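You operate a simulated robot arm through the tools that you are given. There is no shell and no other tool.

The job below is to be done with a simulated two-armed robot. You get a single attempt, and the scene is never put back.

TASK
Plug position 07's four parked plugs into the sockets of their colours.

Only the result counts: the job must be done as asked and must still hold three seconds after the hand-in. Knocking over, shifting, dropping, spilling or breaking anything else fails it.

THE ROBOT
Two 7-joint arms with two-finger parallel grippers on one trunk that stands fixed in place. Base frame: the origin is at the foot of the trunk, x ahead of it, y to its left, z up. Units: cm, rad, N and s.
The left shoulder is at [5, 16.5, 93.4], the right one opposite. With the tool pointing down near the work surface each hand reaches from about 22 to 70 cm from the base axis, measured 20 degrees to its own side. Payload 3.91 kg a hand.
The TCP of each hand is the grasp point between the finger pads, 3 cm short of the fingertips. In the tool frame z runs along the fingers and y along their closing line. Largest opening 11 cm; finger width 2, thickness 1; the body of the gripper, 4.8 by 11.2 cm, starts 5.5 cm behind the TCP.
Orientation is told as [roll, pitch, yaw] about the base's x, y, z axes, in that order, counted from this pose: with the fingers straight down and closing along the base's y, the tool's x points along the base's -x, its y along +y and its z along -z.

THE INTERFACE
- The arms move only by the tool drive_tool. It takes "left_motion", "right_motion" or both (then of equal length, played together; a hand with none holds still); each is one flat list of numbers, 7 for each row, row after row: the turn, a rotation vector about the tool's x, y, z in units of 4 degrees (1.0 is 4 degrees), then the shift along the tool's x, y, z in units of 50 mm (1.0 is 50 mm), then the gripper command, from -1 (shut) to 1 (fully open), values between in proportion. In form: [ax, ay, az, x, y, z, gripper, ax, ay, az, x, y, z, gripper, ...]. A call has 1 to 20 rows; each row shifts and turns the commanded pose from where the row before left it, along the tool's axes as they then stand. A call with a number of a shift or a turn outside -1 to 1 is refused whole. A row lasts 0.2 s, in which the tool goes at most 5 cm and 0.15 rad; a call with a longer step from one row to the next is refused whole, and so is a gripper value outside its range. Where a pose cannot be reached the arm comes as near as it can. A force on the tool above 90 N (or 10 N above the force at the start of the call, whichever is more), or a blocked arm, ends the call early, and 0.2 s more pass. Each finger travels about 4.5 cm/s and halts on what it meets, pressing with about 29 N; the grip force reading is that of the motor and also rises with nothing between the fingers. The clock runs only during rows and for 0.2 s after the last one: add rows that do not move to give the fingers time. It gives the time, the measured TCP pose, the force on the tool (base axes), the opening and the grip force at its end, in the units of the frame above (readings bear some noise), with the torque about the TCP (base axes, N m) and any sound that the robot's microphone picked up.
- Cameras (640 x 400 px; columns grow to the right, rows downward): "scene" is now at [10.27, -4.37, 114.31]; the picture's right is [-0.36, -0.93, 0.00], its down [-0.24, 0.09, -0.97] and it looks along [0.90, -0.34, -0.26] (base axes); focal length 245 px, centre (320, 200). "left" rides on the left gripper at [7.3, -1.7, -10.3] in its tool frame; the picture's right is [0.23, 0.97, 0.00], its down [-0.76, 0.18, -0.62] and it looks along [-0.61, 0.14, 0.78] (tool axes); focal length 222 px, centre (320, 200). "right" rides on the right gripper at [7.2, 1.7, -10.3] in its tool frame; the picture's right is [-0.23, 0.97, 0.00], its down [-0.76, -0.18, -0.62] and it looks along [-0.61, -0.14, 0.78] (tool axes); focal length 222 px, centre (320, 200).
- get_image(camera): a new picture of that camera. The clock stands still meanwhile.
- move_column(by): slides the trunk up (or, below 0, down) by that many cm; the arms and the scene camera ride with it, the base frame stays. It gives what a move gives, with no picture.
- aim_head(pan, tilt): turns the head with the scene camera to pan (to the left, within 1.396 rad either way) and tilt (down, from -0.506 to 1.204), counted from straight ahead of the robot. It gives what a move gives.
- probe_pixels(camera, pixels): for up to 12 pixels [column, row] of the newest picture of that camera ("zoom" is the newest enlarged one), the place [x, y, z] in the base frame of the surface seen there, good to about 0.2 cm, but the place of the scene camera against the robot may be out by one fixed shift of up to 2.5 cm in any direction. The clock stands still meanwhile.
- inspect(camera, box): a new picture of the part [left, top, right, bottom] of that camera's present view, enlarged. The clock stands still meanwhile.
- close_job(): hands the job in; it is judged then, once.

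Leave the grippers open and the arms clear of the work at the hand-in unless told otherwise.

The tools are called by a JSON object that holds its "api" and its "payload". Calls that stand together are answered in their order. drive_tool: Moves the arms, as the interface text tells. Its arguments: {"type":"object","properties":{"left_motion":{"type":"array","items":{"type":"number"}},"right_motion":{"type":"array","items":{"type":"number"}}},"required":[]} The other tools are called the same way: move_column (by) slides the trunk up or down; aim_head (pan, tilt) turns the head that bears the scene camera; get_image (camera) takes a picture; probe_pixels (camera, pixels) gives the place of the surface under pixels of a picture; inspect (camera, box) takes an enlarged picture of a part of a camera's view; close_job () hands the job in.

At the start:

```text
time: 0.0
left_eef_pos: [47.37, 7.37, 111.66]
left_tool_rot: [0.0, 0.0, 0.0]
left_force: [-0.2, 0.3, 0.5]
left_wrist_torque: [0.05, 0.02, 0.02]
left_opening: 10.99
left_grip_force: 0.1
right_eef_pos: [40.91, -40.73, 103.87]
right_tool_rot: [-0.001, -0.001, 0.0]
right_force: [-0.2, 0.0, 0.3]
right_wrist_torque: [-0.02, -0.03, 0.01]
right_opening: 11.01
right_grip_force: 0.0
trunk travel left (down, up): [-15.4, 34.9]
head pan, tilt: [-0.365, 0.262]
```

scene: 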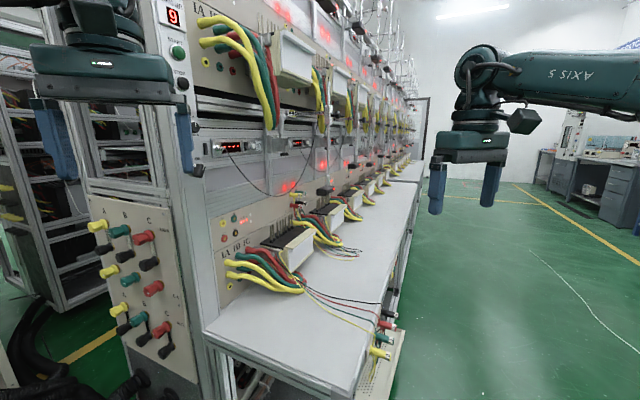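
right: 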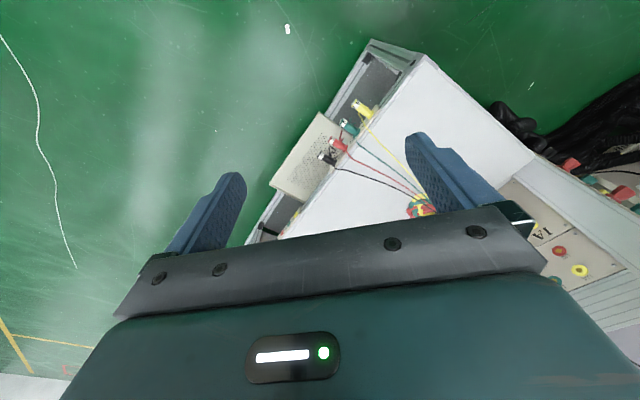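
left: 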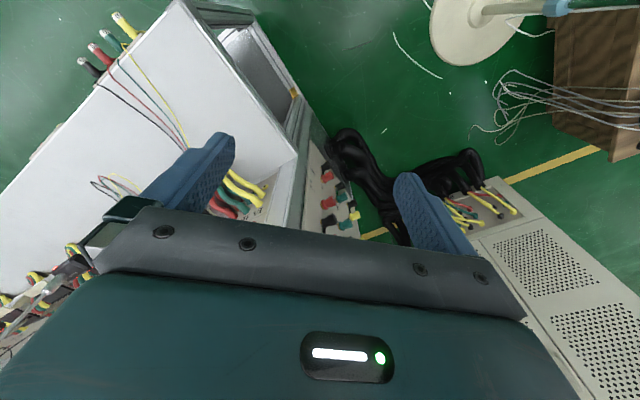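

I see a test bench with a shelf. Four plugs (black, red, green, yellow) seem to be parked at the shelf's front edge, around scene pixels (380,340). I'll enlarge several parts of the scene view to find position 07 and its sockets.

{"api": "inspect", "payload": {"camera": "scene", "box": [340, 280, 440, 400]}}

{"api": "inspect", "payload": {"camera": "scene", "box": [200, 180, 360, 300]}}

{"api": "inspect", "payload": {"camera": "right", "box": [260, 30, 460, 230]}}

{"api": "inspect", "payload": {"camera": "scene", "box": [140, 0, 340, 140]}}

```text
3.33 times, centred on (390, 340) of scene
```

zoom: 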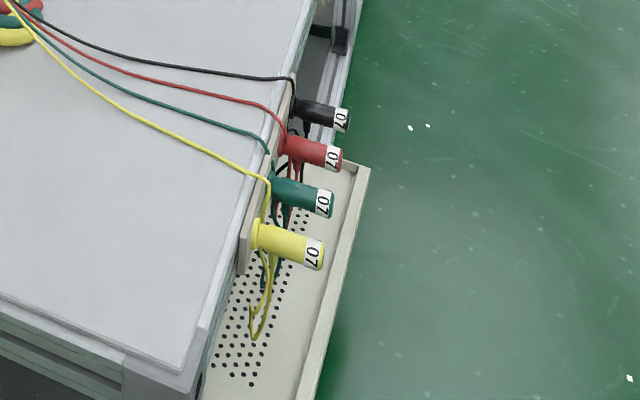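

```text
3.33 times, centred on (280, 240) of scene
```

zoom: 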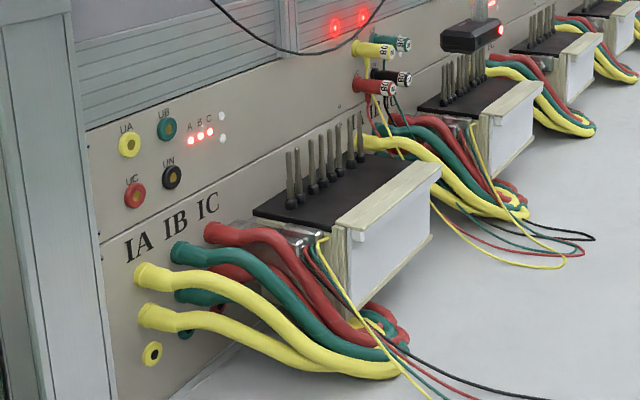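

```text
2.00 times, centred on (360, 130) of right
```

zoom: 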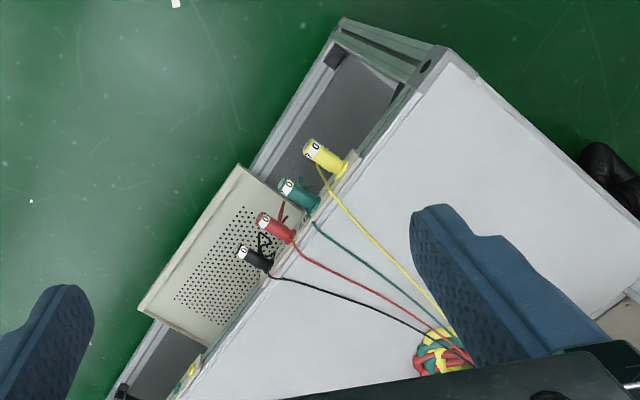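

```text
2.86 times, centred on (240, 70) of scene
```

zoom: 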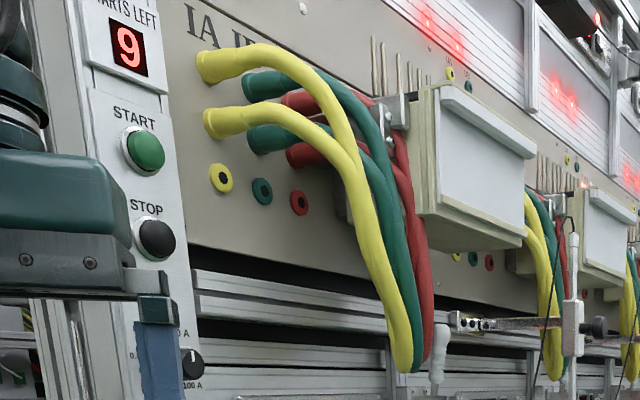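

The four parked plugs are labelled 07 (yellow, green, red, black). The panel has free sockets UA yellow, UB green, UC red and UN black. I'll look closer at these sockets and at the neighbouring plugged position.

{"api": "inspect", "payload": {"camera": "scene", "box": [210, 200, 274, 240]}}

{"api": "inspect", "payload": {"camera": "scene", "box": [270, 180, 334, 220]}}

{"api": "inspect", "payload": {"camera": "scene", "box": [350, 310, 414, 350]}}

```text
10.00 times, centred on (242, 220) of scene
```

zoom: 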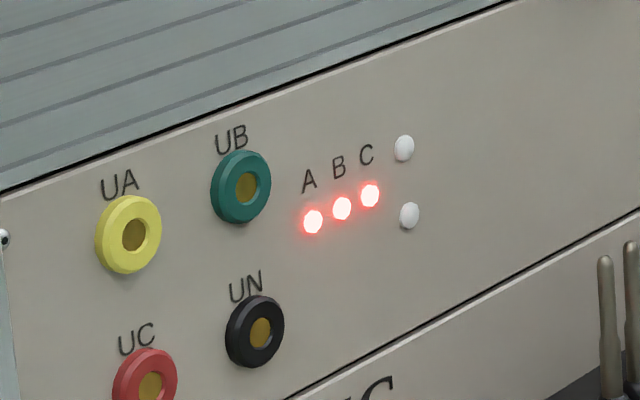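

```text
10.00 times, centred on (302, 200) of scene
```

zoom: 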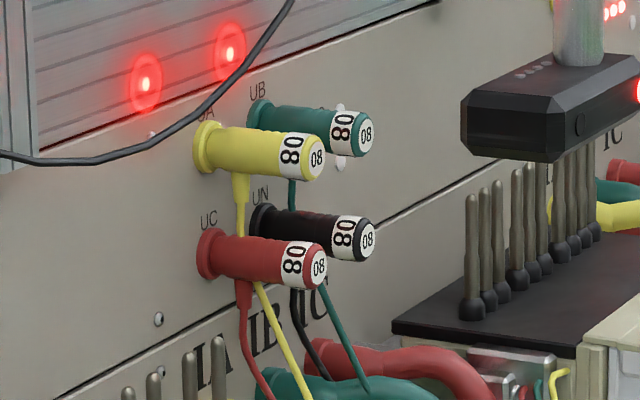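

```text
10.00 times, centred on (382, 330) of scene
```

zoom: 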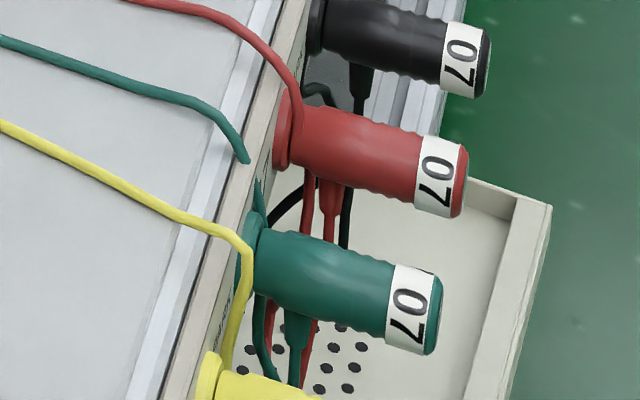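

The sockets are clear: UA yellow, UB green, UC red, UN black. The neighbouring plugs (08) stand in theirs with the cable hanging down. Next I'll measure plug points with the right camera, which has no offset, and the same points with the scene camera.

{"api": "inspect", "payload": {"camera": "right", "box": [300, 80, 396, 140]}}

{"api": "inspect", "payload": {"camera": "right", "box": [310, 110, 374, 170]}}

{"api": "inspect", "payload": {"camera": "left", "box": [60, 0, 188, 80]}}

{"api": "inspect", "payload": {"camera": "left", "box": [200, 150, 328, 230]}}

```text
6.67 times, centred on (348, 110) of right
```

zoom: 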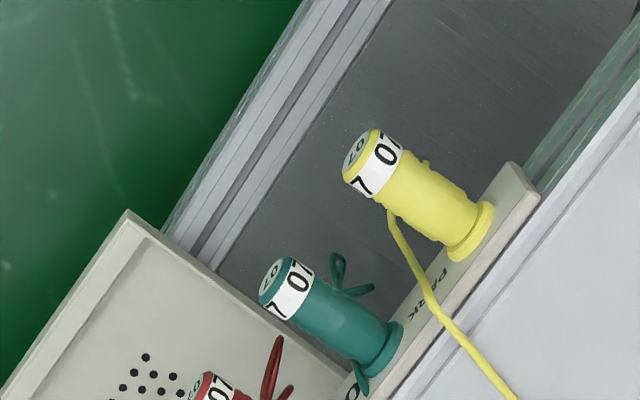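

```text
6.67 times, centred on (342, 140) of right
```

zoom: 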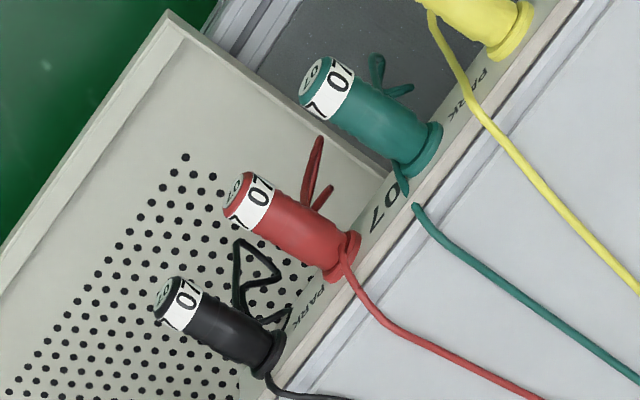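

```text
5.00 times, centred on (124, 40) of left
```

zoom: 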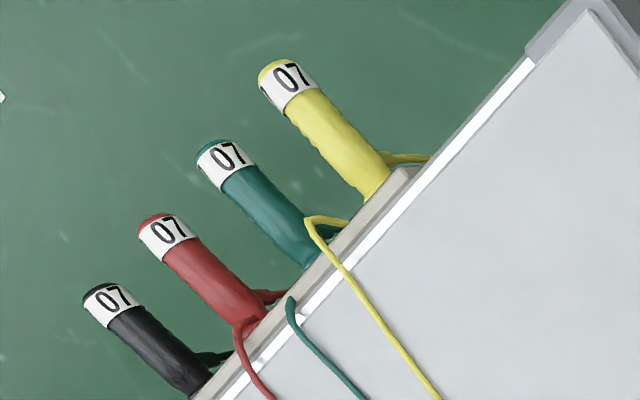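

```text
5.00 times, centred on (264, 190) of left
```

zoom: 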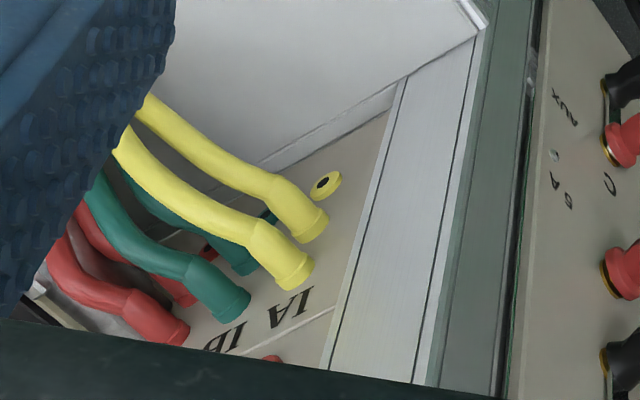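

I'll measure points along each plug's top and the shelf plate in the right camera view. The yellow plug lies at about (362,109), green (349,127), red (338,143) and black (327,158).

{"api": "get_image", "payload": {"camera": "right"}}

{"api": "probe_pixels", "payload": {"camera": "right", "pixels": [[353.7, 103.2], [362, 109], [370.5, 114.8], [341.2, 121.7], [349, 127], [356.7, 132.5], [329.3, 138.5], [338, 143.5], [345.7, 148.7], [319.5, 154.2], [327, 158.5], [334.2, 162.5]]}}

{"api": "inspect", "payload": {"camera": "scene", "box": [340, 300, 420, 370]}}

```text
taken
```

right: 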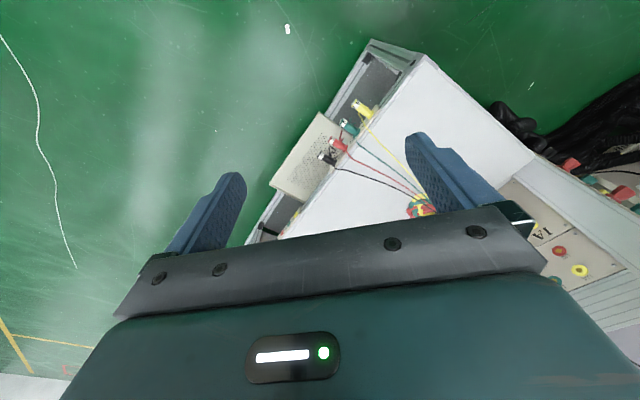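

```text
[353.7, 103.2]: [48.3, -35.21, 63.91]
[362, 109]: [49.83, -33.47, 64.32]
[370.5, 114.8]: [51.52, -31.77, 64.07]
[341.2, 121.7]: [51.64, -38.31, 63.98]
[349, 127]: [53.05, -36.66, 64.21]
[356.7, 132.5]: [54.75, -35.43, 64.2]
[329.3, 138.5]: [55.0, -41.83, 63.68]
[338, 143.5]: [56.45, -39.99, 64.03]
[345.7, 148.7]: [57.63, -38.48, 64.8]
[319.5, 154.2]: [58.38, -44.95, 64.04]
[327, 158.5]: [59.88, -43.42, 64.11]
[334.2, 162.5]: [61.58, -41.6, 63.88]
```

```text
5.71 times, centred on (380, 335) of scene
```

zoom: 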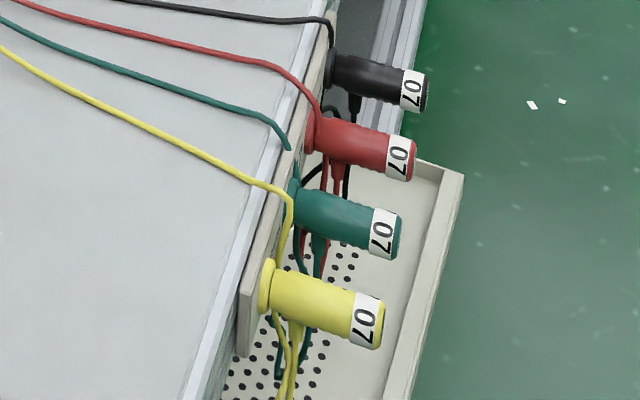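

The plugs sit about 4.6 cm apart along (0.71,-0.70), their axes run along about (0.70,0.71), and their tops are at z≈64.1. Now I'll probe the same plugs in the scene zoom, for the scene camera's offset: yellow tip (368,322) and flange (268,285), green tip (392,235) and others.

{"api": "probe_pixels", "payload": {"camera": "zoom", "pixels": [[355, 296], [320, 284], [278, 272], [380, 212], [340, 203], [398, 139], [350, 125], [408, 74], [365, 64], [377, 325], [247, 335], [200, 230]]}}

{"api": "inspect", "payload": {"camera": "scene", "box": [206, 200, 286, 250]}}

```text
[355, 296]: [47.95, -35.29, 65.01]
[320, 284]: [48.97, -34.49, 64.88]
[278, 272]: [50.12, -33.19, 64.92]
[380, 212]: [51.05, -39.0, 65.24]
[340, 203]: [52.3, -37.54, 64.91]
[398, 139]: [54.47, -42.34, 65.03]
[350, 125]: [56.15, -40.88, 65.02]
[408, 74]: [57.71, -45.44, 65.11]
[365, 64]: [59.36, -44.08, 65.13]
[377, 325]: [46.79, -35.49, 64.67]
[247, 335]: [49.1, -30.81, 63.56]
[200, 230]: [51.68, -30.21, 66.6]
```

```text
8.00 times, centred on (246, 225) of scene
```

zoom: 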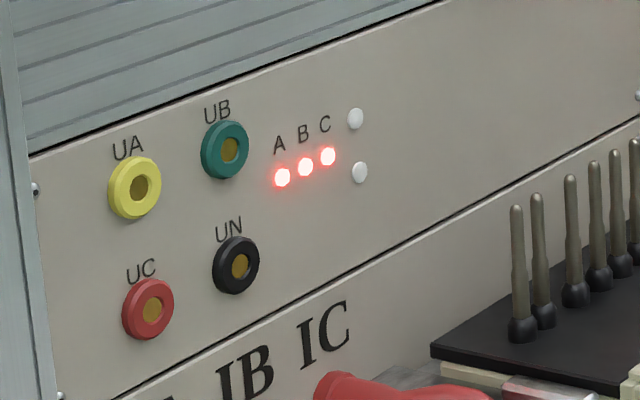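

The scene camera reads about 0.9 cm too high. Now I'll probe the socket rings and centres UA (138,187), UB (228,149), UC (150,310), UN (239,265), plus panel points.

{"api": "probe_pixels", "payload": {"camera": "zoom", "pixels": [[138, 187], [228, 149], [150, 310], [239, 265], [80, 200], [420, 100], [80, 330], [330, 270], [117, 187], [207, 152], [127, 312], [218, 268]]}}

{"api": "get_image", "payload": {"camera": "left"}}

```text
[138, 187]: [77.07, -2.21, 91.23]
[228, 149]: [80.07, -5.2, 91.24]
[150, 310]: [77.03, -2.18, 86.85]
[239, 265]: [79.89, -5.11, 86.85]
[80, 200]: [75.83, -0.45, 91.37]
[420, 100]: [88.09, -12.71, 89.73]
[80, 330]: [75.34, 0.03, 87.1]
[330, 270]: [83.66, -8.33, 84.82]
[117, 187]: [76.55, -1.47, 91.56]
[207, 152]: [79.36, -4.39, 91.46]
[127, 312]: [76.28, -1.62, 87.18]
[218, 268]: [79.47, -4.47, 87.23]
```

```text
taken
```

left: 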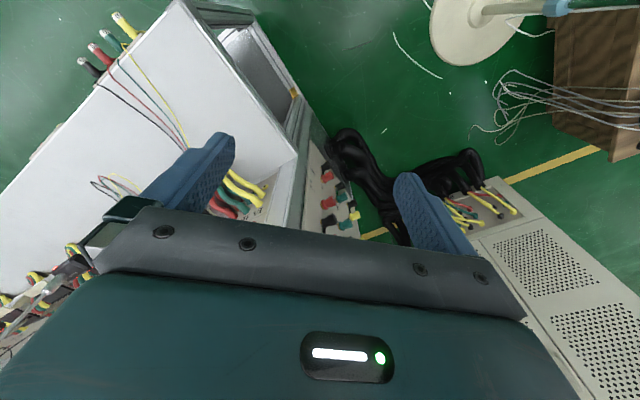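

Sockets in scene-camera readings: UA (77.1,-2.2,91.2), UB (80.1,-5.2,91.2), UC (77.0,-2.2,86.9), UN (79.9,-5.1,86.9). The panel faces (-0.71,-0.71). Before any motion I'll map the obstacles: the meter block and pins near (290,240), the black cable hanging near (240,180), the tray below the plugs and the shelf edge.

{"api": "inspect", "payload": {"camera": "scene", "box": [200, 100, 360, 200]}}

{"api": "get_image", "payload": {"camera": "scene"}}

{"api": "probe_pixels", "payload": {"camera": "scene", "pixels": [[262, 243], [283, 262], [314, 232], [308, 254], [283, 220], [300, 205], [240, 180], [260, 193], [287, 180], [290, 150], [220, 130], [200, 330]]}}

{"api": "probe_pixels", "payload": {"camera": "right", "pixels": [[290, 180], [310, 150], [278, 187], [318, 115], [350, 95], [340, 90], [370, 42], [395, 70], [425, 55], [320, 200], [270, 228], [300, 160]]}}

```text
4.00 times, centred on (280, 150) of scene
```

zoom: 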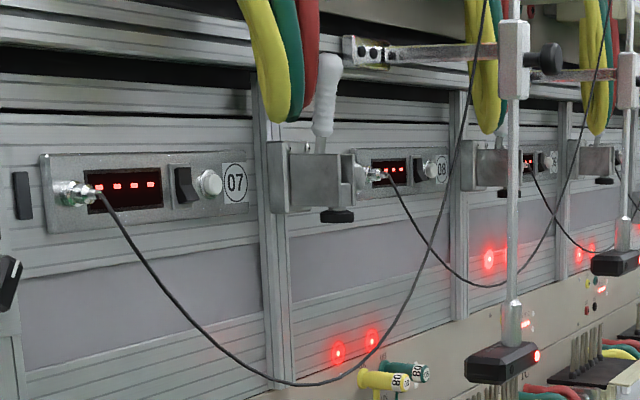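

```text
taken
```

scene: 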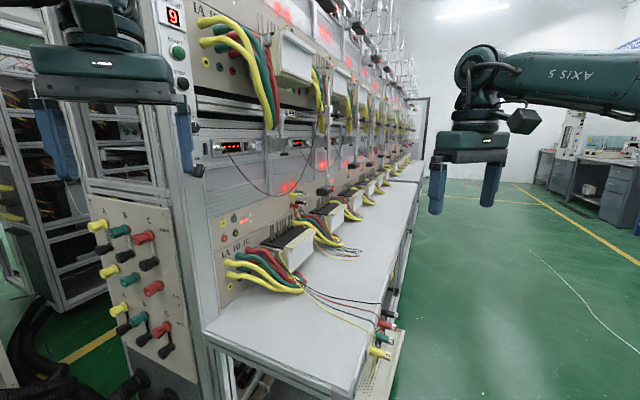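

```text
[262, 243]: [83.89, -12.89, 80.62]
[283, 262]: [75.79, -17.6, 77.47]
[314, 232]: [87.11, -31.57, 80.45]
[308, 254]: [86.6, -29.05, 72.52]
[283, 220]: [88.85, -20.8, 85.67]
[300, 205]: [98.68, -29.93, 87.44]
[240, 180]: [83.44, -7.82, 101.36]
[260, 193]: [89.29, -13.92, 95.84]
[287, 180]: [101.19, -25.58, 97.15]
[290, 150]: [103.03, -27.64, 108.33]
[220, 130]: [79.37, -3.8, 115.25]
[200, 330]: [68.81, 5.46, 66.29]
```

```text
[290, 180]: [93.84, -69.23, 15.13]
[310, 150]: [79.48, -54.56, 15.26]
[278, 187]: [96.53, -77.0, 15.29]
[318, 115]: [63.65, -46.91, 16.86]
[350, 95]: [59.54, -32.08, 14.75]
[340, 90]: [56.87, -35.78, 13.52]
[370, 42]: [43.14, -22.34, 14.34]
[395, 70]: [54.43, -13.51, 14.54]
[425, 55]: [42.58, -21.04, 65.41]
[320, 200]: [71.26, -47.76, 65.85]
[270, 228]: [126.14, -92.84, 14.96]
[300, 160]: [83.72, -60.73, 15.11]
```

The tray and beam are far below (z≈15) and the shelf top is at z≈65.6, so there's free room under the parked plugs. The right camera seems to show UC red at (559,251) and UA yellow at (579,270). I'll enlarge and probe these for the true positions.

{"api": "inspect", "payload": {"camera": "right", "box": [504, 210, 632, 290]}}

{"api": "inspect", "payload": {"camera": "left", "box": [60, 0, 188, 80]}}

```text
5.00 times, centred on (568, 250) of right
```

zoom: 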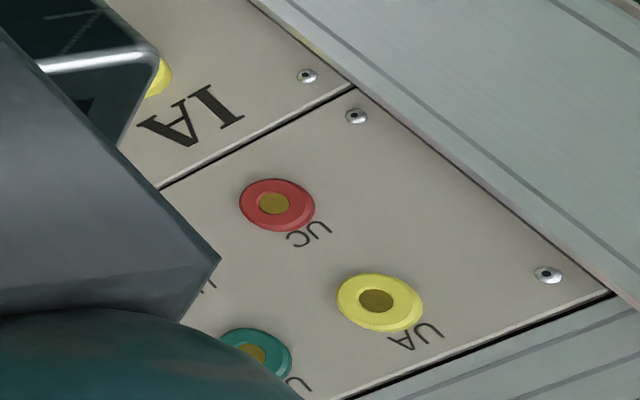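

```text
5.00 times, centred on (124, 40) of left
```

zoom: 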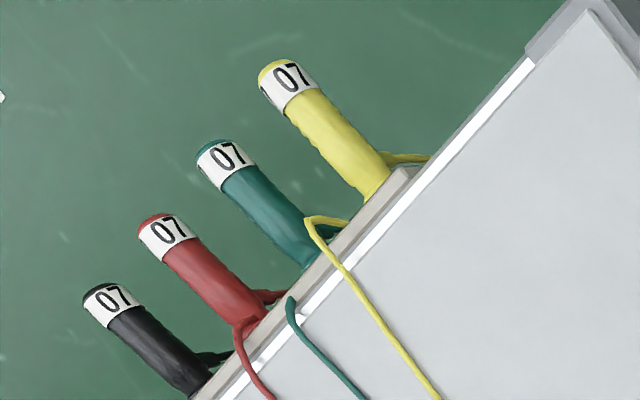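

The right camera shows UC at zoom (274,204), UA at (376,300) and part of UB at (255,352). I'll probe them in the right picture at the matching pixels.

{"api": "probe_pixels", "payload": {"camera": "right", "pixels": [[579.2, 270], [558.8, 250.8], [555, 280.4], [573.5, 271], [585.5, 270.5], [553.5, 251.5], [564.5, 251], [558.5, 256], [592, 258], [570, 243], [574, 284], [542, 266]]}}

{"api": "inspect", "payload": {"camera": "right", "box": [504, 210, 632, 290]}}

```text
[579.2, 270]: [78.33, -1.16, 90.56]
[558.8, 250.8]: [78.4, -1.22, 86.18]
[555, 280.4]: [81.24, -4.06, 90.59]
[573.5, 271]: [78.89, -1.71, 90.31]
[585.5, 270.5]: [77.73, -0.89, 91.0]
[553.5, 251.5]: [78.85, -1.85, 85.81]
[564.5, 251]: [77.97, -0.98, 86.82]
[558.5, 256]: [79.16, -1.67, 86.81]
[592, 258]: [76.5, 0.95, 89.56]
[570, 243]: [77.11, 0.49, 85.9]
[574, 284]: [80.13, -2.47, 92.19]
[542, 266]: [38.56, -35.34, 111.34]
```

```text
5.00 times, centred on (568, 250) of right
```

zoom: 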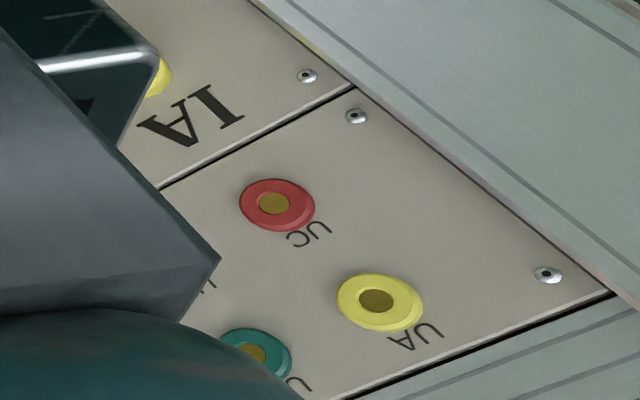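

Right-camera positions: UA (78.33,-1.16,90.56), UC (78.40,-1.22,86.18), UB (81.24,-4.06,90.59). That puts UN at about (81.25,-4.1,86.2), and the scene offset at about (+1.25,+1.05,-0.66). The panel normal is exactly 45°. 

The plan is to point the right fingers horizontally along (0.707,0.707,0), closing sideways, so one grip can draw each plug out and insert it. I'll first turn the right hand in free air: yaw 45°, then start pitching the fingers forward, narrowing the opening to about 3.2 cm.

{"api": "drive_tool", "payload": {"right_motion": [0, 0, -1, 0, 0, 0, -0.418, 0, 0, -1, 0, 0, 0, -0.418, 0, 0, -1, 0, 0, 0, -0.418, 0, 0, -1, 0, 0, 0, -0.418, 0, 0, -1, 0, 0, 0, -0.418, 0, 0, -1, 0, 0, 0, -0.418, 0, 0, -1, 0, 0, 0, -0.418, 0, 0, -1, 0, 0, 0, -0.418, 0, 0, -1, 0, 0, 0, -0.418, 0, 0, -1, 0, 0, 0, -0.418, 0, 0, -1, 0, 0, 0, -0.418, 0, 0, -0.25, 0, 0, 0, -0.418, 0, -1, 0, 0, 0, 0, -0.418, 0, -1, 0, 0, 0, 0, -0.418, 0, -1, 0, 0, 0, 0, -0.418, 0, -1, 0, 0, 0, 0, -0.418, 0, -1, 0, 0, 0, 0, -0.418, 0, -1, 0, 0, 0, 0, -0.418, 0, -1, 0, 0, 0, 0, -0.418, 0, -1, 0, 0, 0, 0, -0.418]}}

```text
time: 4.2
left_eef_pos: [47.48, 7.4, 111.69]
left_tool_rot: [-0.001, 0.0, 0.002]
left_force: [-0.1, 0.6, -0.1]
left_wrist_torque: [-0.03, -0.01, -0.02]
left_opening: 10.99
left_grip_force: 0.1
right_eef_pos: [35.05, -27.15, 98.78]
right_tool_rot: [-0.001, -0.559, 0.782]
right_force: [-0.6, 0.1, -0.2]
right_wrist_torque: [-0.02, 0.03, -0.03]
right_opening: 3.2
right_grip_force: 0.0
right hand out of reach, approached as far as the arm can: row 4, 5, 6, 7, 8, 9, 10, 11, 12, 17, 18, 19, 20
trunk travel left (down, up): [-15.4, 34.9]
head pan, tilt: [-0.365, 0.262]
```

The arm could not fully hold its place: the TCP went to (35,-27,98.8) while the orientation was met. I'll look at the scene to see the arm's configuration before going on.

{"api": "get_image", "payload": {"camera": "scene"}}

{"api": "get_image", "payload": {"camera": "left"}}

{"api": "get_image", "payload": {"camera": "right"}}

```text
taken
```

scene: 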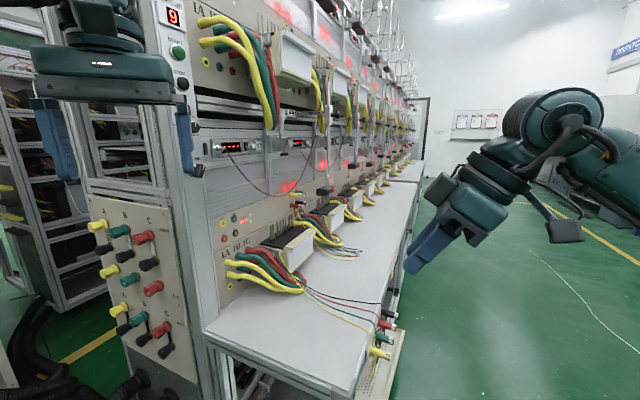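

```text
taken
```

left: 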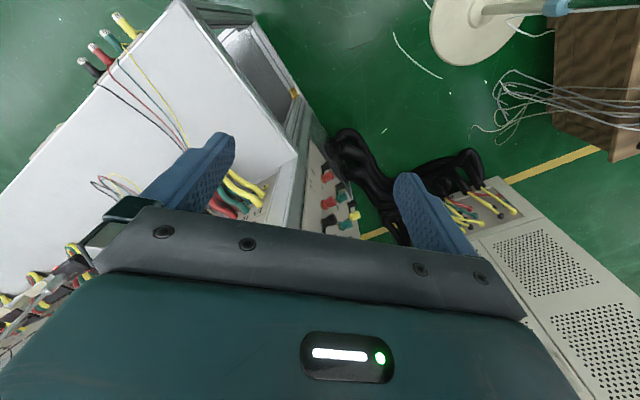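

```text
taken
```

right: 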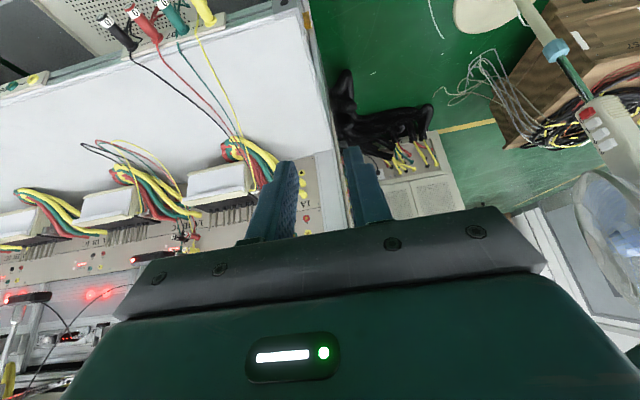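

The right hand is in free space over the floor, well clear of everything. I'll lower it straight down about 32 cm with the present tilt to see whether the arm reaches better there.

{"api": "drive_tool", "payload": {"right_motion": [0, 0, 0, 0.424, 0, 0.678, -0.418, 0, 0, 0, 0.424, 0, 0.678, -0.418, 0, 0, 0, 0.424, 0, 0.678, -0.418, 0, 0, 0, 0.424, 0, 0.678, -0.418, 0, 0, 0, 0.424, 0, 0.678, -0.418, 0, 0, 0, 0.424, 0, 0.678, -0.418, 0, 0, 0, 0.424, 0, 0.678, -0.418, 0, 0, 0, 0.424, 0, 0.678, -0.418]}}

```text
time: 6.0
left_eef_pos: [47.44, 7.39, 111.73]
left_tool_rot: [0.0, -0.001, 0.001]
left_force: [0.2, 0.0, -0.3]
left_wrist_torque: [-0.02, 0.0, -0.01]
left_opening: 11.01
left_grip_force: 0.0
right_eef_pos: [34.53, -24.75, 67.16]
right_tool_rot: [0.001, -0.559, 0.786]
right_force: [0.8, -0.3, -0.3]
right_wrist_torque: [0.0, 0.02, 0.03]
right_opening: 3.22
right_grip_force: 0.0
right hand out of reach, approached as far as the arm can: row 1, 2, 3, 4
trunk travel left (down, up): [-15.4, 34.9]
head pan, tilt: [-0.365, 0.262]
```

The hand is now at (34.5,-24.8,67.2) and within reach. I'll back off 7 cm from the bench, then slide right along the bench direction towards the yellow plug's line, checking reach.

{"api": "drive_tool", "payload": {"right_motion": [0, 0, 0, 0.4, 0, -0.25, -0.418, 0, 0, 0, 0.4, 0, -0.25, -0.418, 0, 0, 0, 0.4, 0, -0.25, -0.418, 0, 0, 0, 0, -0.6, 0, -0.418, 0, 0, 0, 0, -0.6, 0, -0.418, 0, 0, 0, 0, -0.6, 0, -0.418, 0, 0, 0, 0, -0.6, 0, -0.418, 0, 0, 0, 0, -0.6, 0, -0.418]}}

```text
time: 7.8
left_eef_pos: [47.59, 7.4, 111.85]
left_tool_rot: [0.001, 0.0, 0.001]
left_force: [-0.7, 0.2, -0.1]
left_wrist_torque: [0.0, 0.0, 0.02]
left_opening: 11.0
left_grip_force: 0.0
right_eef_pos: [40.11, -40.38, 67.16]
right_tool_rot: [0.002, -0.557, 0.789]
right_force: [0.1, 0.0, -0.2]
right_wrist_torque: [0.0, 0.0, 0.0]
right_opening: 3.22
right_grip_force: 0.1
trunk travel left (down, up): [-15.4, 34.9]
head pan, tilt: [-0.365, 0.262]
```

Everything was reached: the TCP is at (40.1,-40.4,67.2). I'll now pitch the fingers further towards horizontal in place and see how far the arm allows.

{"api": "drive_tool", "payload": {"right_motion": [0, -1, 0, 0, 0, 0, -0.418, 0, -1, 0, 0, 0, 0, -0.418, 0, -1, 0, 0, 0, 0, -0.418, 0, -1, 0, 0, 0, 0, -0.418, 0, -1, 0, 0, 0, 0, -0.418, 0, -1, 0, 0, 0, 0, -0.418, 0, -1, 0, 0, 0, 0, -0.418, 0, -1, 0, 0, 0, 0, -0.418, 0, -1, 0, 0, 0, 0, -0.418, 0, -1, 0, 0, 0, 0, -0.418, 0, -1, 0, 0, 0, 0, -0.418, 0, -1, 0, 0, 0, 0, -0.418, 0, -1, 0, 0, 0, 0, -0.418]}}

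```text
time: 10.6
left_eef_pos: [47.6, 7.48, 111.66]
left_tool_rot: [0.0, 0.001, 0.002]
left_force: [-0.2, 0.0, 0.1]
left_wrist_torque: [-0.01, -0.02, 0.01]
left_opening: 10.99
left_grip_force: 0.1
right_eef_pos: [40.2, -40.27, 67.21]
right_tool_rot: [-0.005, -1.469, 0.79]
right_force: [-0.6, -0.3, 0.2]
right_wrist_torque: [0.02, 0.0, 0.01]
right_opening: 3.21
right_grip_force: 0.0
trunk travel left (down, up): [-15.4, 34.9]
head pan, tilt: [-0.365, 0.262]
```

The arm reached an almost horizontal pose (pitch -1.469) without trouble. Now the right camera's view of the plugs.

{"api": "get_image", "payload": {"camera": "right"}}

{"api": "get_image", "payload": {"camera": "scene"}}

```text
taken
```

right: 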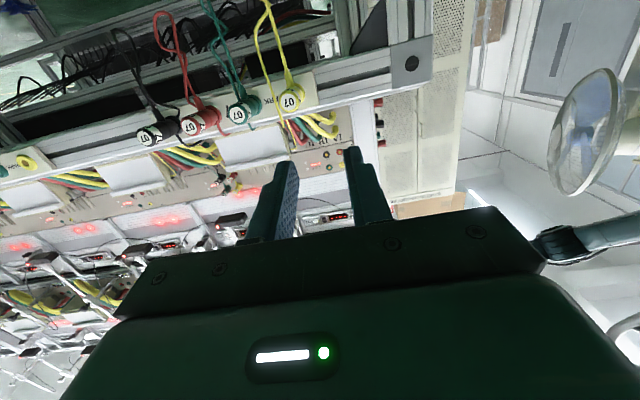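

```text
taken
```

scene: 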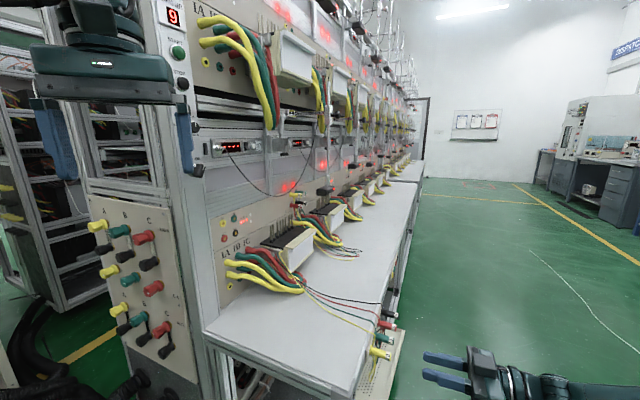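

The camera sits under the hand, so the picture is upside down: cables hang towards the top. The plug ends face the camera: yellow (291,99), green (238,112), red (193,128), black (143,138). I'll enlarge this.

{"api": "inspect", "payload": {"camera": "right", "box": [110, 0, 350, 150]}}

{"api": "inspect", "payload": {"camera": "right", "box": [220, 40, 332, 130]}}

{"api": "probe_pixels", "payload": {"camera": "right", "pixels": [[291, 100], [238, 113], [193, 127], [143, 137], [284, 85], [312, 92], [300, 120], [250, 130], [297, 88], [284, 92]]}}

```text
2.67 times, centred on (230, 75) of right
```

zoom: 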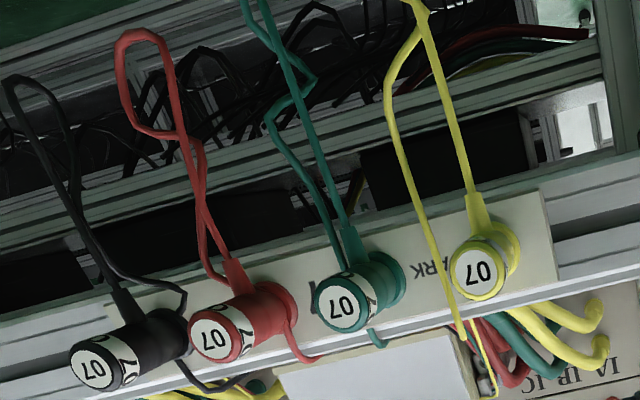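

```text
4.44 times, centred on (276, 85) of right
```

zoom: 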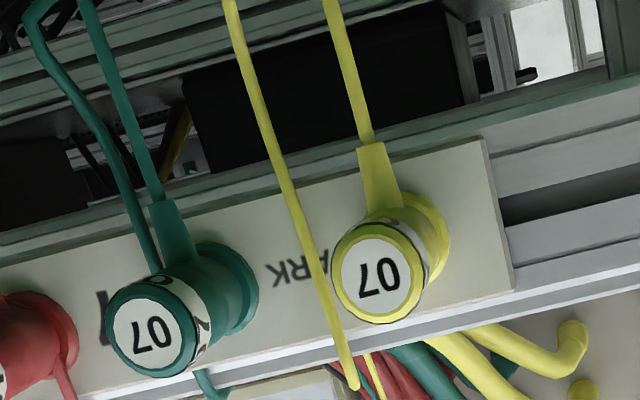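

```text
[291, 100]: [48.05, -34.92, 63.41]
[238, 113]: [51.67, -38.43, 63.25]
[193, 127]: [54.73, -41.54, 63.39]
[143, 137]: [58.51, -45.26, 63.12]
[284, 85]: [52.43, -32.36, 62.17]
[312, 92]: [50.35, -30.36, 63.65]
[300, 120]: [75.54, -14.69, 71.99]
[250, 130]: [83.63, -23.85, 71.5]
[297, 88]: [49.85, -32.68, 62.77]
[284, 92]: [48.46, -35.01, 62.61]
```

The tips are at z≈63.3 and the stubs point straight down. The yellow wire rises past the yellow plug's left side in the picture (its +s side) and goes over the shelf edge. I'll probe that wire and the cap centres in the zoom to learn its clearance.

{"api": "probe_pixels", "payload": {"camera": "zoom", "pixels": [[379, 280], [152, 331], [256, 100], [275, 150], [291, 202], [307, 252], [321, 300], [345, 365], [372, 130], [385, 175], [395, 200], [425, 235]]}}

```text
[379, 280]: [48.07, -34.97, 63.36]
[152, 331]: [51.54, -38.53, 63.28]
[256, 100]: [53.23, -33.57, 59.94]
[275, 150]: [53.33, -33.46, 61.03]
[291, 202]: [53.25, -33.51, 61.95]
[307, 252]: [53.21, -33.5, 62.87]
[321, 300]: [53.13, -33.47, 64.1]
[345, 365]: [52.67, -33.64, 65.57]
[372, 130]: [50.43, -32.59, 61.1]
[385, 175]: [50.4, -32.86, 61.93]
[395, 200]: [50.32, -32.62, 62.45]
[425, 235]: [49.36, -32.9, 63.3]
```

The yellow wire stands at s=61.3 against the plug axis at s=58.7, so it is 2.6 cm to the side near the plate. I'll keep the opening at 2.6 cm to clear it. Next: finish the pitch to horizontal, then move to the pre-grasp in line with the yellow plug, with the TCP about 6 cm short of the plug's end.

{"api": "drive_tool", "payload": {"right_motion": [0, -1, 0, 0, 0, 0, -0.527, 0, -0.45, 0, 0, 0, 0, -0.527, 0, 0, 0, 0.39, -0.18, 0, -0.527, 0, 0, 0, 0.38, -0.184, 0, -0.527, 0, 0, 0, 0, 0, 0.6, -0.527, 0, 0, 0, 0, 0, 0, -0.527]}}

{"api": "get_image", "payload": {"camera": "right"}}

{"api": "inspect", "payload": {"camera": "right", "box": [180, 40, 420, 190]}}

```text
time: 12.0
left_eef_pos: [47.43, 7.42, 111.49]
left_tool_rot: [-0.001, -0.001, 0.002]
left_force: [0.0, 0.3, -0.4]
left_wrist_torque: [-0.01, 0.0, -0.03]
left_opening: 10.99
left_grip_force: 0.1
right_eef_pos: [43.56, -39.33, 63.23]
right_tool_rot: [0.014, -1.568, 0.769]
right_force: [0.4, 0.1, -0.1]
right_wrist_torque: [-0.01, 0.0, 0.01]
right_opening: 2.59
right_grip_force: 0.0
trunk travel left (down, up): [-15.4, 34.9]
head pan, tilt: [-0.365, 0.262]
```

```text
taken
```

right: 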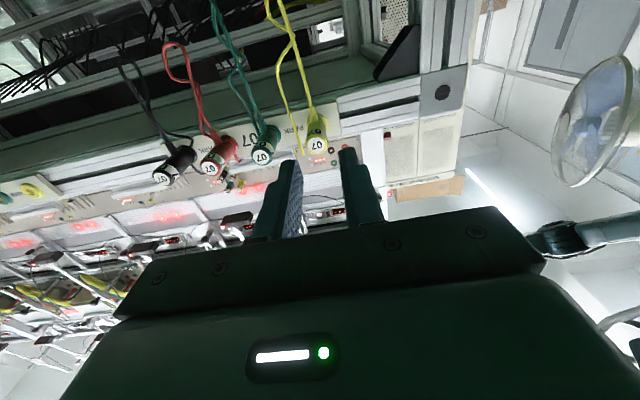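

```text
2.67 times, centred on (300, 115) of right
```

zoom: 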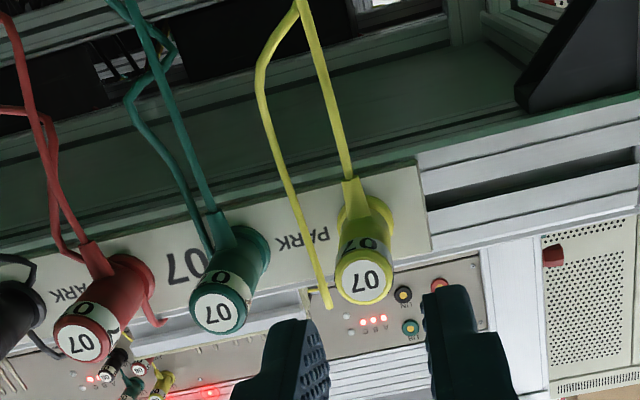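

The hand is aligned: TCP (43.56,-39.33,63.23), heading 44.9°. The yellow cap's centre is at about (317,145). I'll probe the cap again from here to fine-tune.

{"api": "inspect", "payload": {"camera": "right", "box": [284, 100, 364, 150]}}

{"api": "probe_pixels", "payload": {"camera": "right", "pixels": [[317, 145], [316, 142], [318, 147], [262, 154], [216, 165], [170, 174], [309, 145], [325, 145], [312, 114], [322, 121]]}}

```text
8.00 times, centred on (324, 125) of right
```

zoom: 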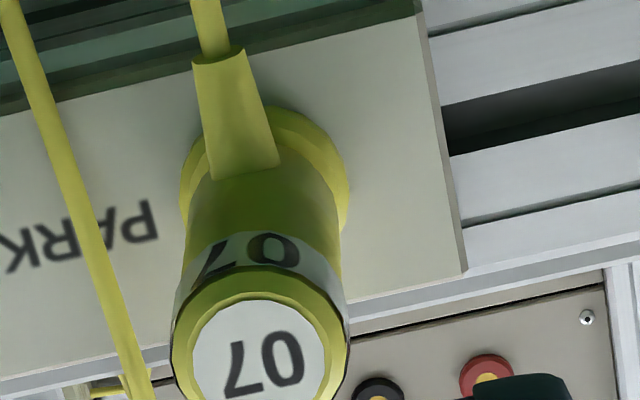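

```text
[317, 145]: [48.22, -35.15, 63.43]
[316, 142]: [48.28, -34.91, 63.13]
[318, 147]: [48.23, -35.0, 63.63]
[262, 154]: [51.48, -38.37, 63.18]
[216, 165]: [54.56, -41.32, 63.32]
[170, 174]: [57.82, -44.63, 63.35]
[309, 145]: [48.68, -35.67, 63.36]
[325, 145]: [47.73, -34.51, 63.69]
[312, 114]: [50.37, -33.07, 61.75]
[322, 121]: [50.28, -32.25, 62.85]
```

The cap centre reads s≈58.85, z≈63.4, against TCP s=58.61, z=63.23. I'll shift 0.2 cm sideways and 0.1 cm up, then go forward so the fingertips stop just short of the ring at the plug's base, with the TCP at n≈10.4.

{"api": "drive_tool", "payload": {"right_motion": [0, 0, 0, -0.02, -0.044, 0, -0.527, 0, 0, 0, 0, 0, 0.3, -0.527, 0, 0, 0, 0, 0, 0.3, -0.527, 0, 0, 0, 0, 0, 0.2, -0.527, 0, 0, 0, 0, 0, 0, -0.527]}}

{"api": "get_image", "payload": {"camera": "right"}}

{"api": "inspect", "payload": {"camera": "right", "box": [240, 90, 400, 190]}}

```text
time: 13.2
left_eef_pos: [47.48, 7.29, 111.69]
left_tool_rot: [0.0, 0.001, 0.001]
left_force: [0.6, -0.6, 0.5]
left_wrist_torque: [0.02, 0.01, -0.01]
left_opening: 11.02
left_grip_force: 0.0
right_eef_pos: [46.53, -36.77, 63.37]
right_tool_rot: [-0.012, -1.567, 0.798]
right_force: [0.2, -0.5, 0.4]
right_wrist_torque: [0.0, -0.03, 0.01]
right_opening: 2.6
right_grip_force: 0.1
trunk travel left (down, up): [-15.4, 34.9]
head pan, tilt: [-0.365, 0.262]
```

```text
taken
```

right: 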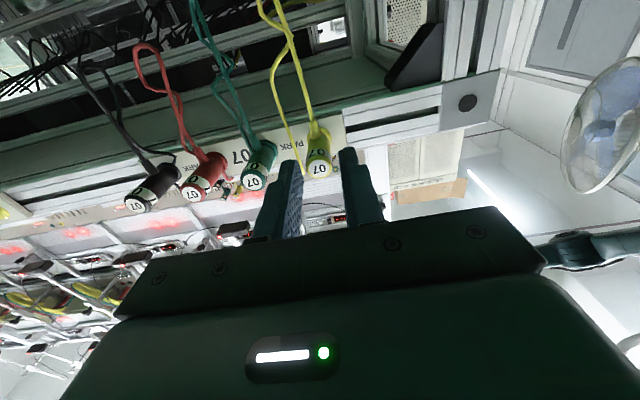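

```text
4.00 times, centred on (320, 140) of right
```

zoom: 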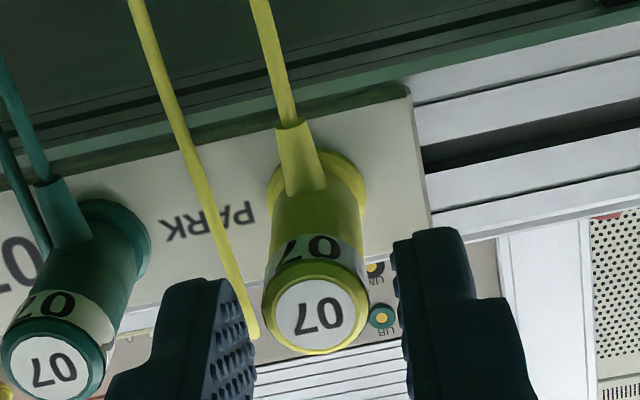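

The plug's end sits centred between the fingertips. I'll narrow the opening to 2.3 cm to stay clear of the yellow wire, then advance 3.5 cm over the plug.

{"api": "drive_tool", "payload": {"right_motion": [0, 0, 0, 0, 0, 0, -0.582, 0, 0, 0, 0, 0, 0, -0.582, 0, 0, 0, 0, 0, 0.2, -0.582, 0, 0, 0, 0, 0, 0.2, -0.582, 0, 0, 0, 0, 0, 0.2, -0.582, 0, 0, 0, 0, 0, 0.1, -0.582, 0, 0, 0, 0, 0, 0, -0.582]}}

{"api": "get_image", "payload": {"camera": "right"}}

{"api": "inspect", "payload": {"camera": "right", "box": [240, 90, 400, 190]}}

```text
time: 14.8
left_eef_pos: [47.48, 7.36, 111.66]
left_tool_rot: [0.0, -0.001, 0.0]
left_force: [-0.2, 1.3, 0.4]
left_wrist_torque: [-0.01, -0.01, 0.0]
left_opening: 11.0
left_grip_force: 0.1
right_eef_pos: [48.98, -34.41, 63.17]
right_tool_rot: [-0.087, -1.567, 0.872]
right_force: [-0.5, 0.4, -0.6]
right_wrist_torque: [0.04, -0.04, -0.02]
right_opening: 2.32
right_grip_force: 0.1
trunk travel left (down, up): [-15.4, 34.9]
head pan, tilt: [-0.365, 0.262]
```

```text
taken
```

right: 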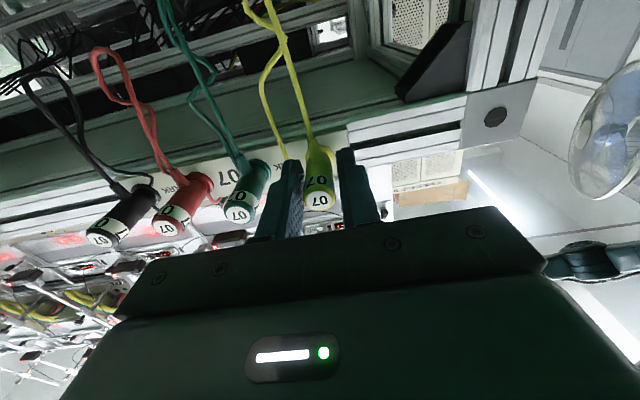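

```text
4.00 times, centred on (320, 140) of right
```

zoom: 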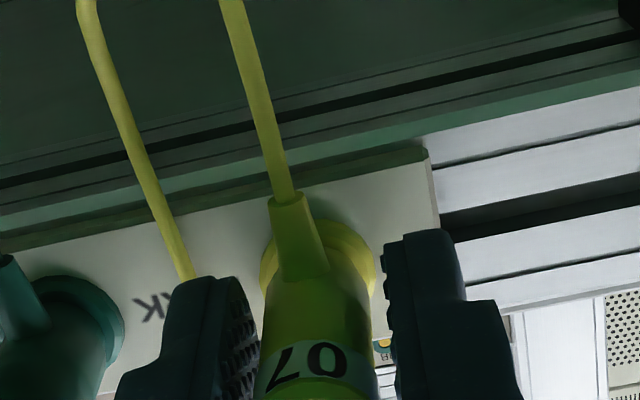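

The fingers flank the yellow plug, with tips at n≈13.3 just short of the base ring. I'll nudge up 0.15 cm and sideways 0.1 cm, then close the gripper.

{"api": "drive_tool", "payload": {"right_motion": [0, 0, 0, -0.03, -0.015, 0, -0.582, 0, 0, 0, 0, 0, 0, -0.582, 0, 0, 0, 0, 0, 0, -1, 0, 0, 0, 0, 0, 0, -1, 0, 0, 0, 0, 0, 0, -1, 0, 0, 0, 0, 0, 0, -1]}}

{"api": "inspect", "payload": {"camera": "right", "box": [240, 110, 400, 210]}}

```text
time: 16.2
left_eef_pos: [47.57, 7.43, 111.67]
left_tool_rot: [0.001, -0.001, 0.002]
left_force: [0.5, 0.7, 0.6]
left_wrist_torque: [0.03, -0.03, -0.03]
left_opening: 11.01
left_grip_force: 0.0
right_eef_pos: [49.05, -34.34, 63.47]
right_tool_rot: [-0.098, -1.568, 0.881]
right_force: [1.1, -0.6, -0.4]
right_wrist_torque: [-0.01, 0.01, 0.14]
right_opening: 1.65
right_grip_force: 29.6
trunk travel left (down, up): [-15.4, 34.9]
head pan, tilt: [-0.365, 0.262]
```

```text
4.00 times, centred on (320, 160) of right
```

zoom: 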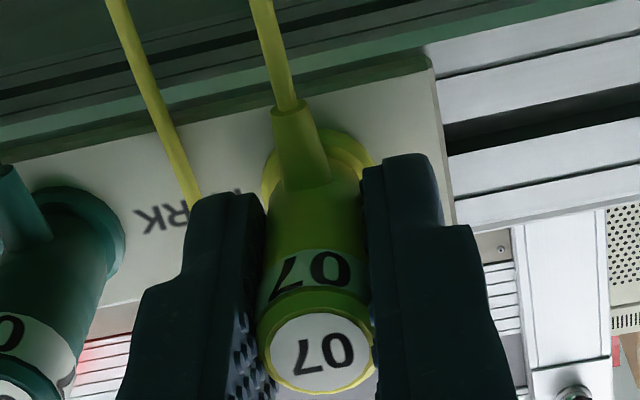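

The plug is gripped: opening 1.65 cm, force 29.6 N, and the torque is small. Now I'll pull straight back slowly, 4 cm in 0.5 cm steps.

{"api": "drive_tool", "payload": {"right_motion": [0, 0, 0, 0, 0, -0.1, -1, 0, 0, 0, 0, 0, -0.1, -1, 0, 0, 0, 0, 0, -0.1, -1, 0, 0, 0, 0, 0, -0.1, -1, 0, 0, 0, 0, 0, -0.1, -1, 0, 0, 0, 0, 0, -0.1, -1, 0, 0, 0, 0, 0, -0.1, -1, 0, 0, 0, 0, 0, -0.1, -1]}}

{"api": "get_image", "payload": {"camera": "right"}}

{"api": "inspect", "payload": {"camera": "right", "box": [240, 90, 400, 190]}}

```text
time: 18.0
left_eef_pos: [47.42, 7.34, 111.68]
left_tool_rot: [0.001, -0.001, 0.002]
left_force: [0.7, 0.4, -0.5]
left_wrist_torque: [-0.02, -0.01, 0.02]
left_opening: 11.02
left_grip_force: 0.1
right_eef_pos: [46.14, -37.29, 63.49]
right_tool_rot: [-0.086, -1.567, 0.875]
right_force: [0.5, 0.4, -0.9]
right_wrist_torque: [0.0, -0.02, -0.02]
right_opening: 1.65
right_grip_force: 29.8
trunk travel left (down, up): [-15.4, 34.9]
head pan, tilt: [-0.365, 0.262]
```

```text
taken
```

right: 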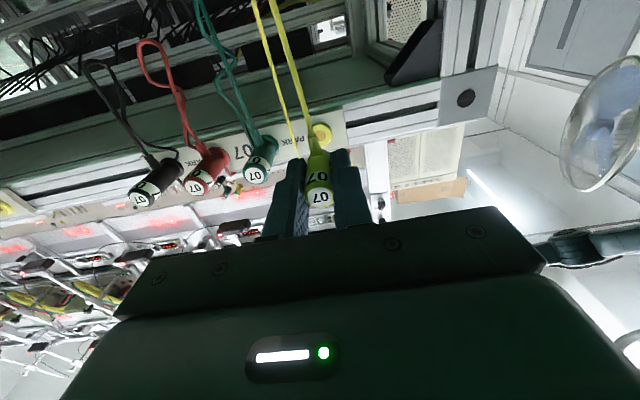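

```text
4.00 times, centred on (320, 140) of right
```

zoom: 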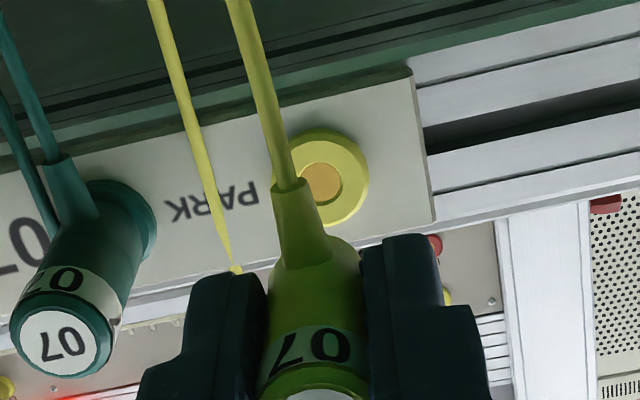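

The yellow plug is out: its parking ring with the empty brass hole is visible at (320,135). I'll back off 4 cm more so the pin is surely clear, then rise 16 cm in front of the shelf edge.

{"api": "drive_tool", "payload": {"right_motion": [0, 0, 0, 0, 0, -0.3, -1, 0, 0, 0, 0, 0, -0.3, -1, 0, 0, 0, 0, 0, -0.2, -1, 0, 0, 0, -0.4, 0, 0, -1, 0, 0, 0, -0.4, 0, 0, -1, 0, 0, 0, -0.4, 0, 0, -1, 0, 0, 0, -0.4, 0, 0, -1, 0, 0, 0, -0.4, 0, 0, -1, 0, 0, 0, -0.4, 0, 0, -1, 0, 0, 0, -0.4, 0, 0, -1, 0, 0, 0, -0.4, 0, 0, -1]}}

{"api": "get_image", "payload": {"camera": "right"}}

{"api": "get_image", "payload": {"camera": "scene"}}

```text
time: 20.4
left_eef_pos: [47.51, 7.31, 111.62]
left_tool_rot: [0.002, 0.0, 0.001]
left_force: [0.0, -0.2, -0.4]
left_wrist_torque: [0.01, 0.0, 0.0]
left_opening: 10.99
left_grip_force: 0.1
right_eef_pos: [43.31, -40.06, 79.52]
right_tool_rot: [0.081, -1.568, 0.705]
right_force: [-0.1, -0.5, 0.2]
right_wrist_torque: [0.0, -0.05, 0.02]
right_opening: 1.67
right_grip_force: 28.4
trunk travel left (down, up): [-15.4, 34.9]
head pan, tilt: [-0.365, 0.262]
```

```text
taken
```

right: 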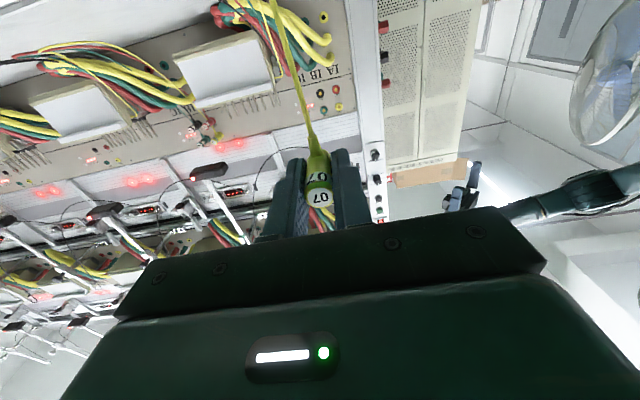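

```text
taken
```

scene: 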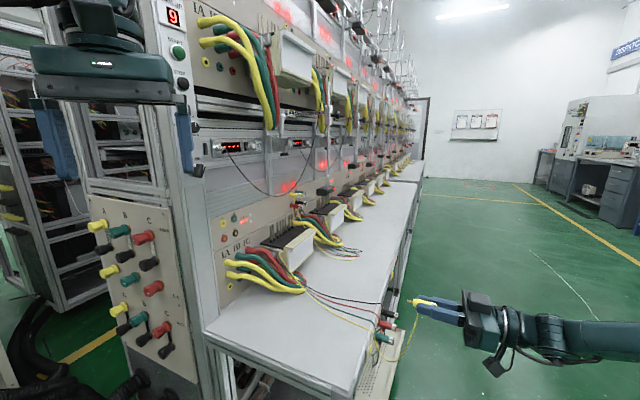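

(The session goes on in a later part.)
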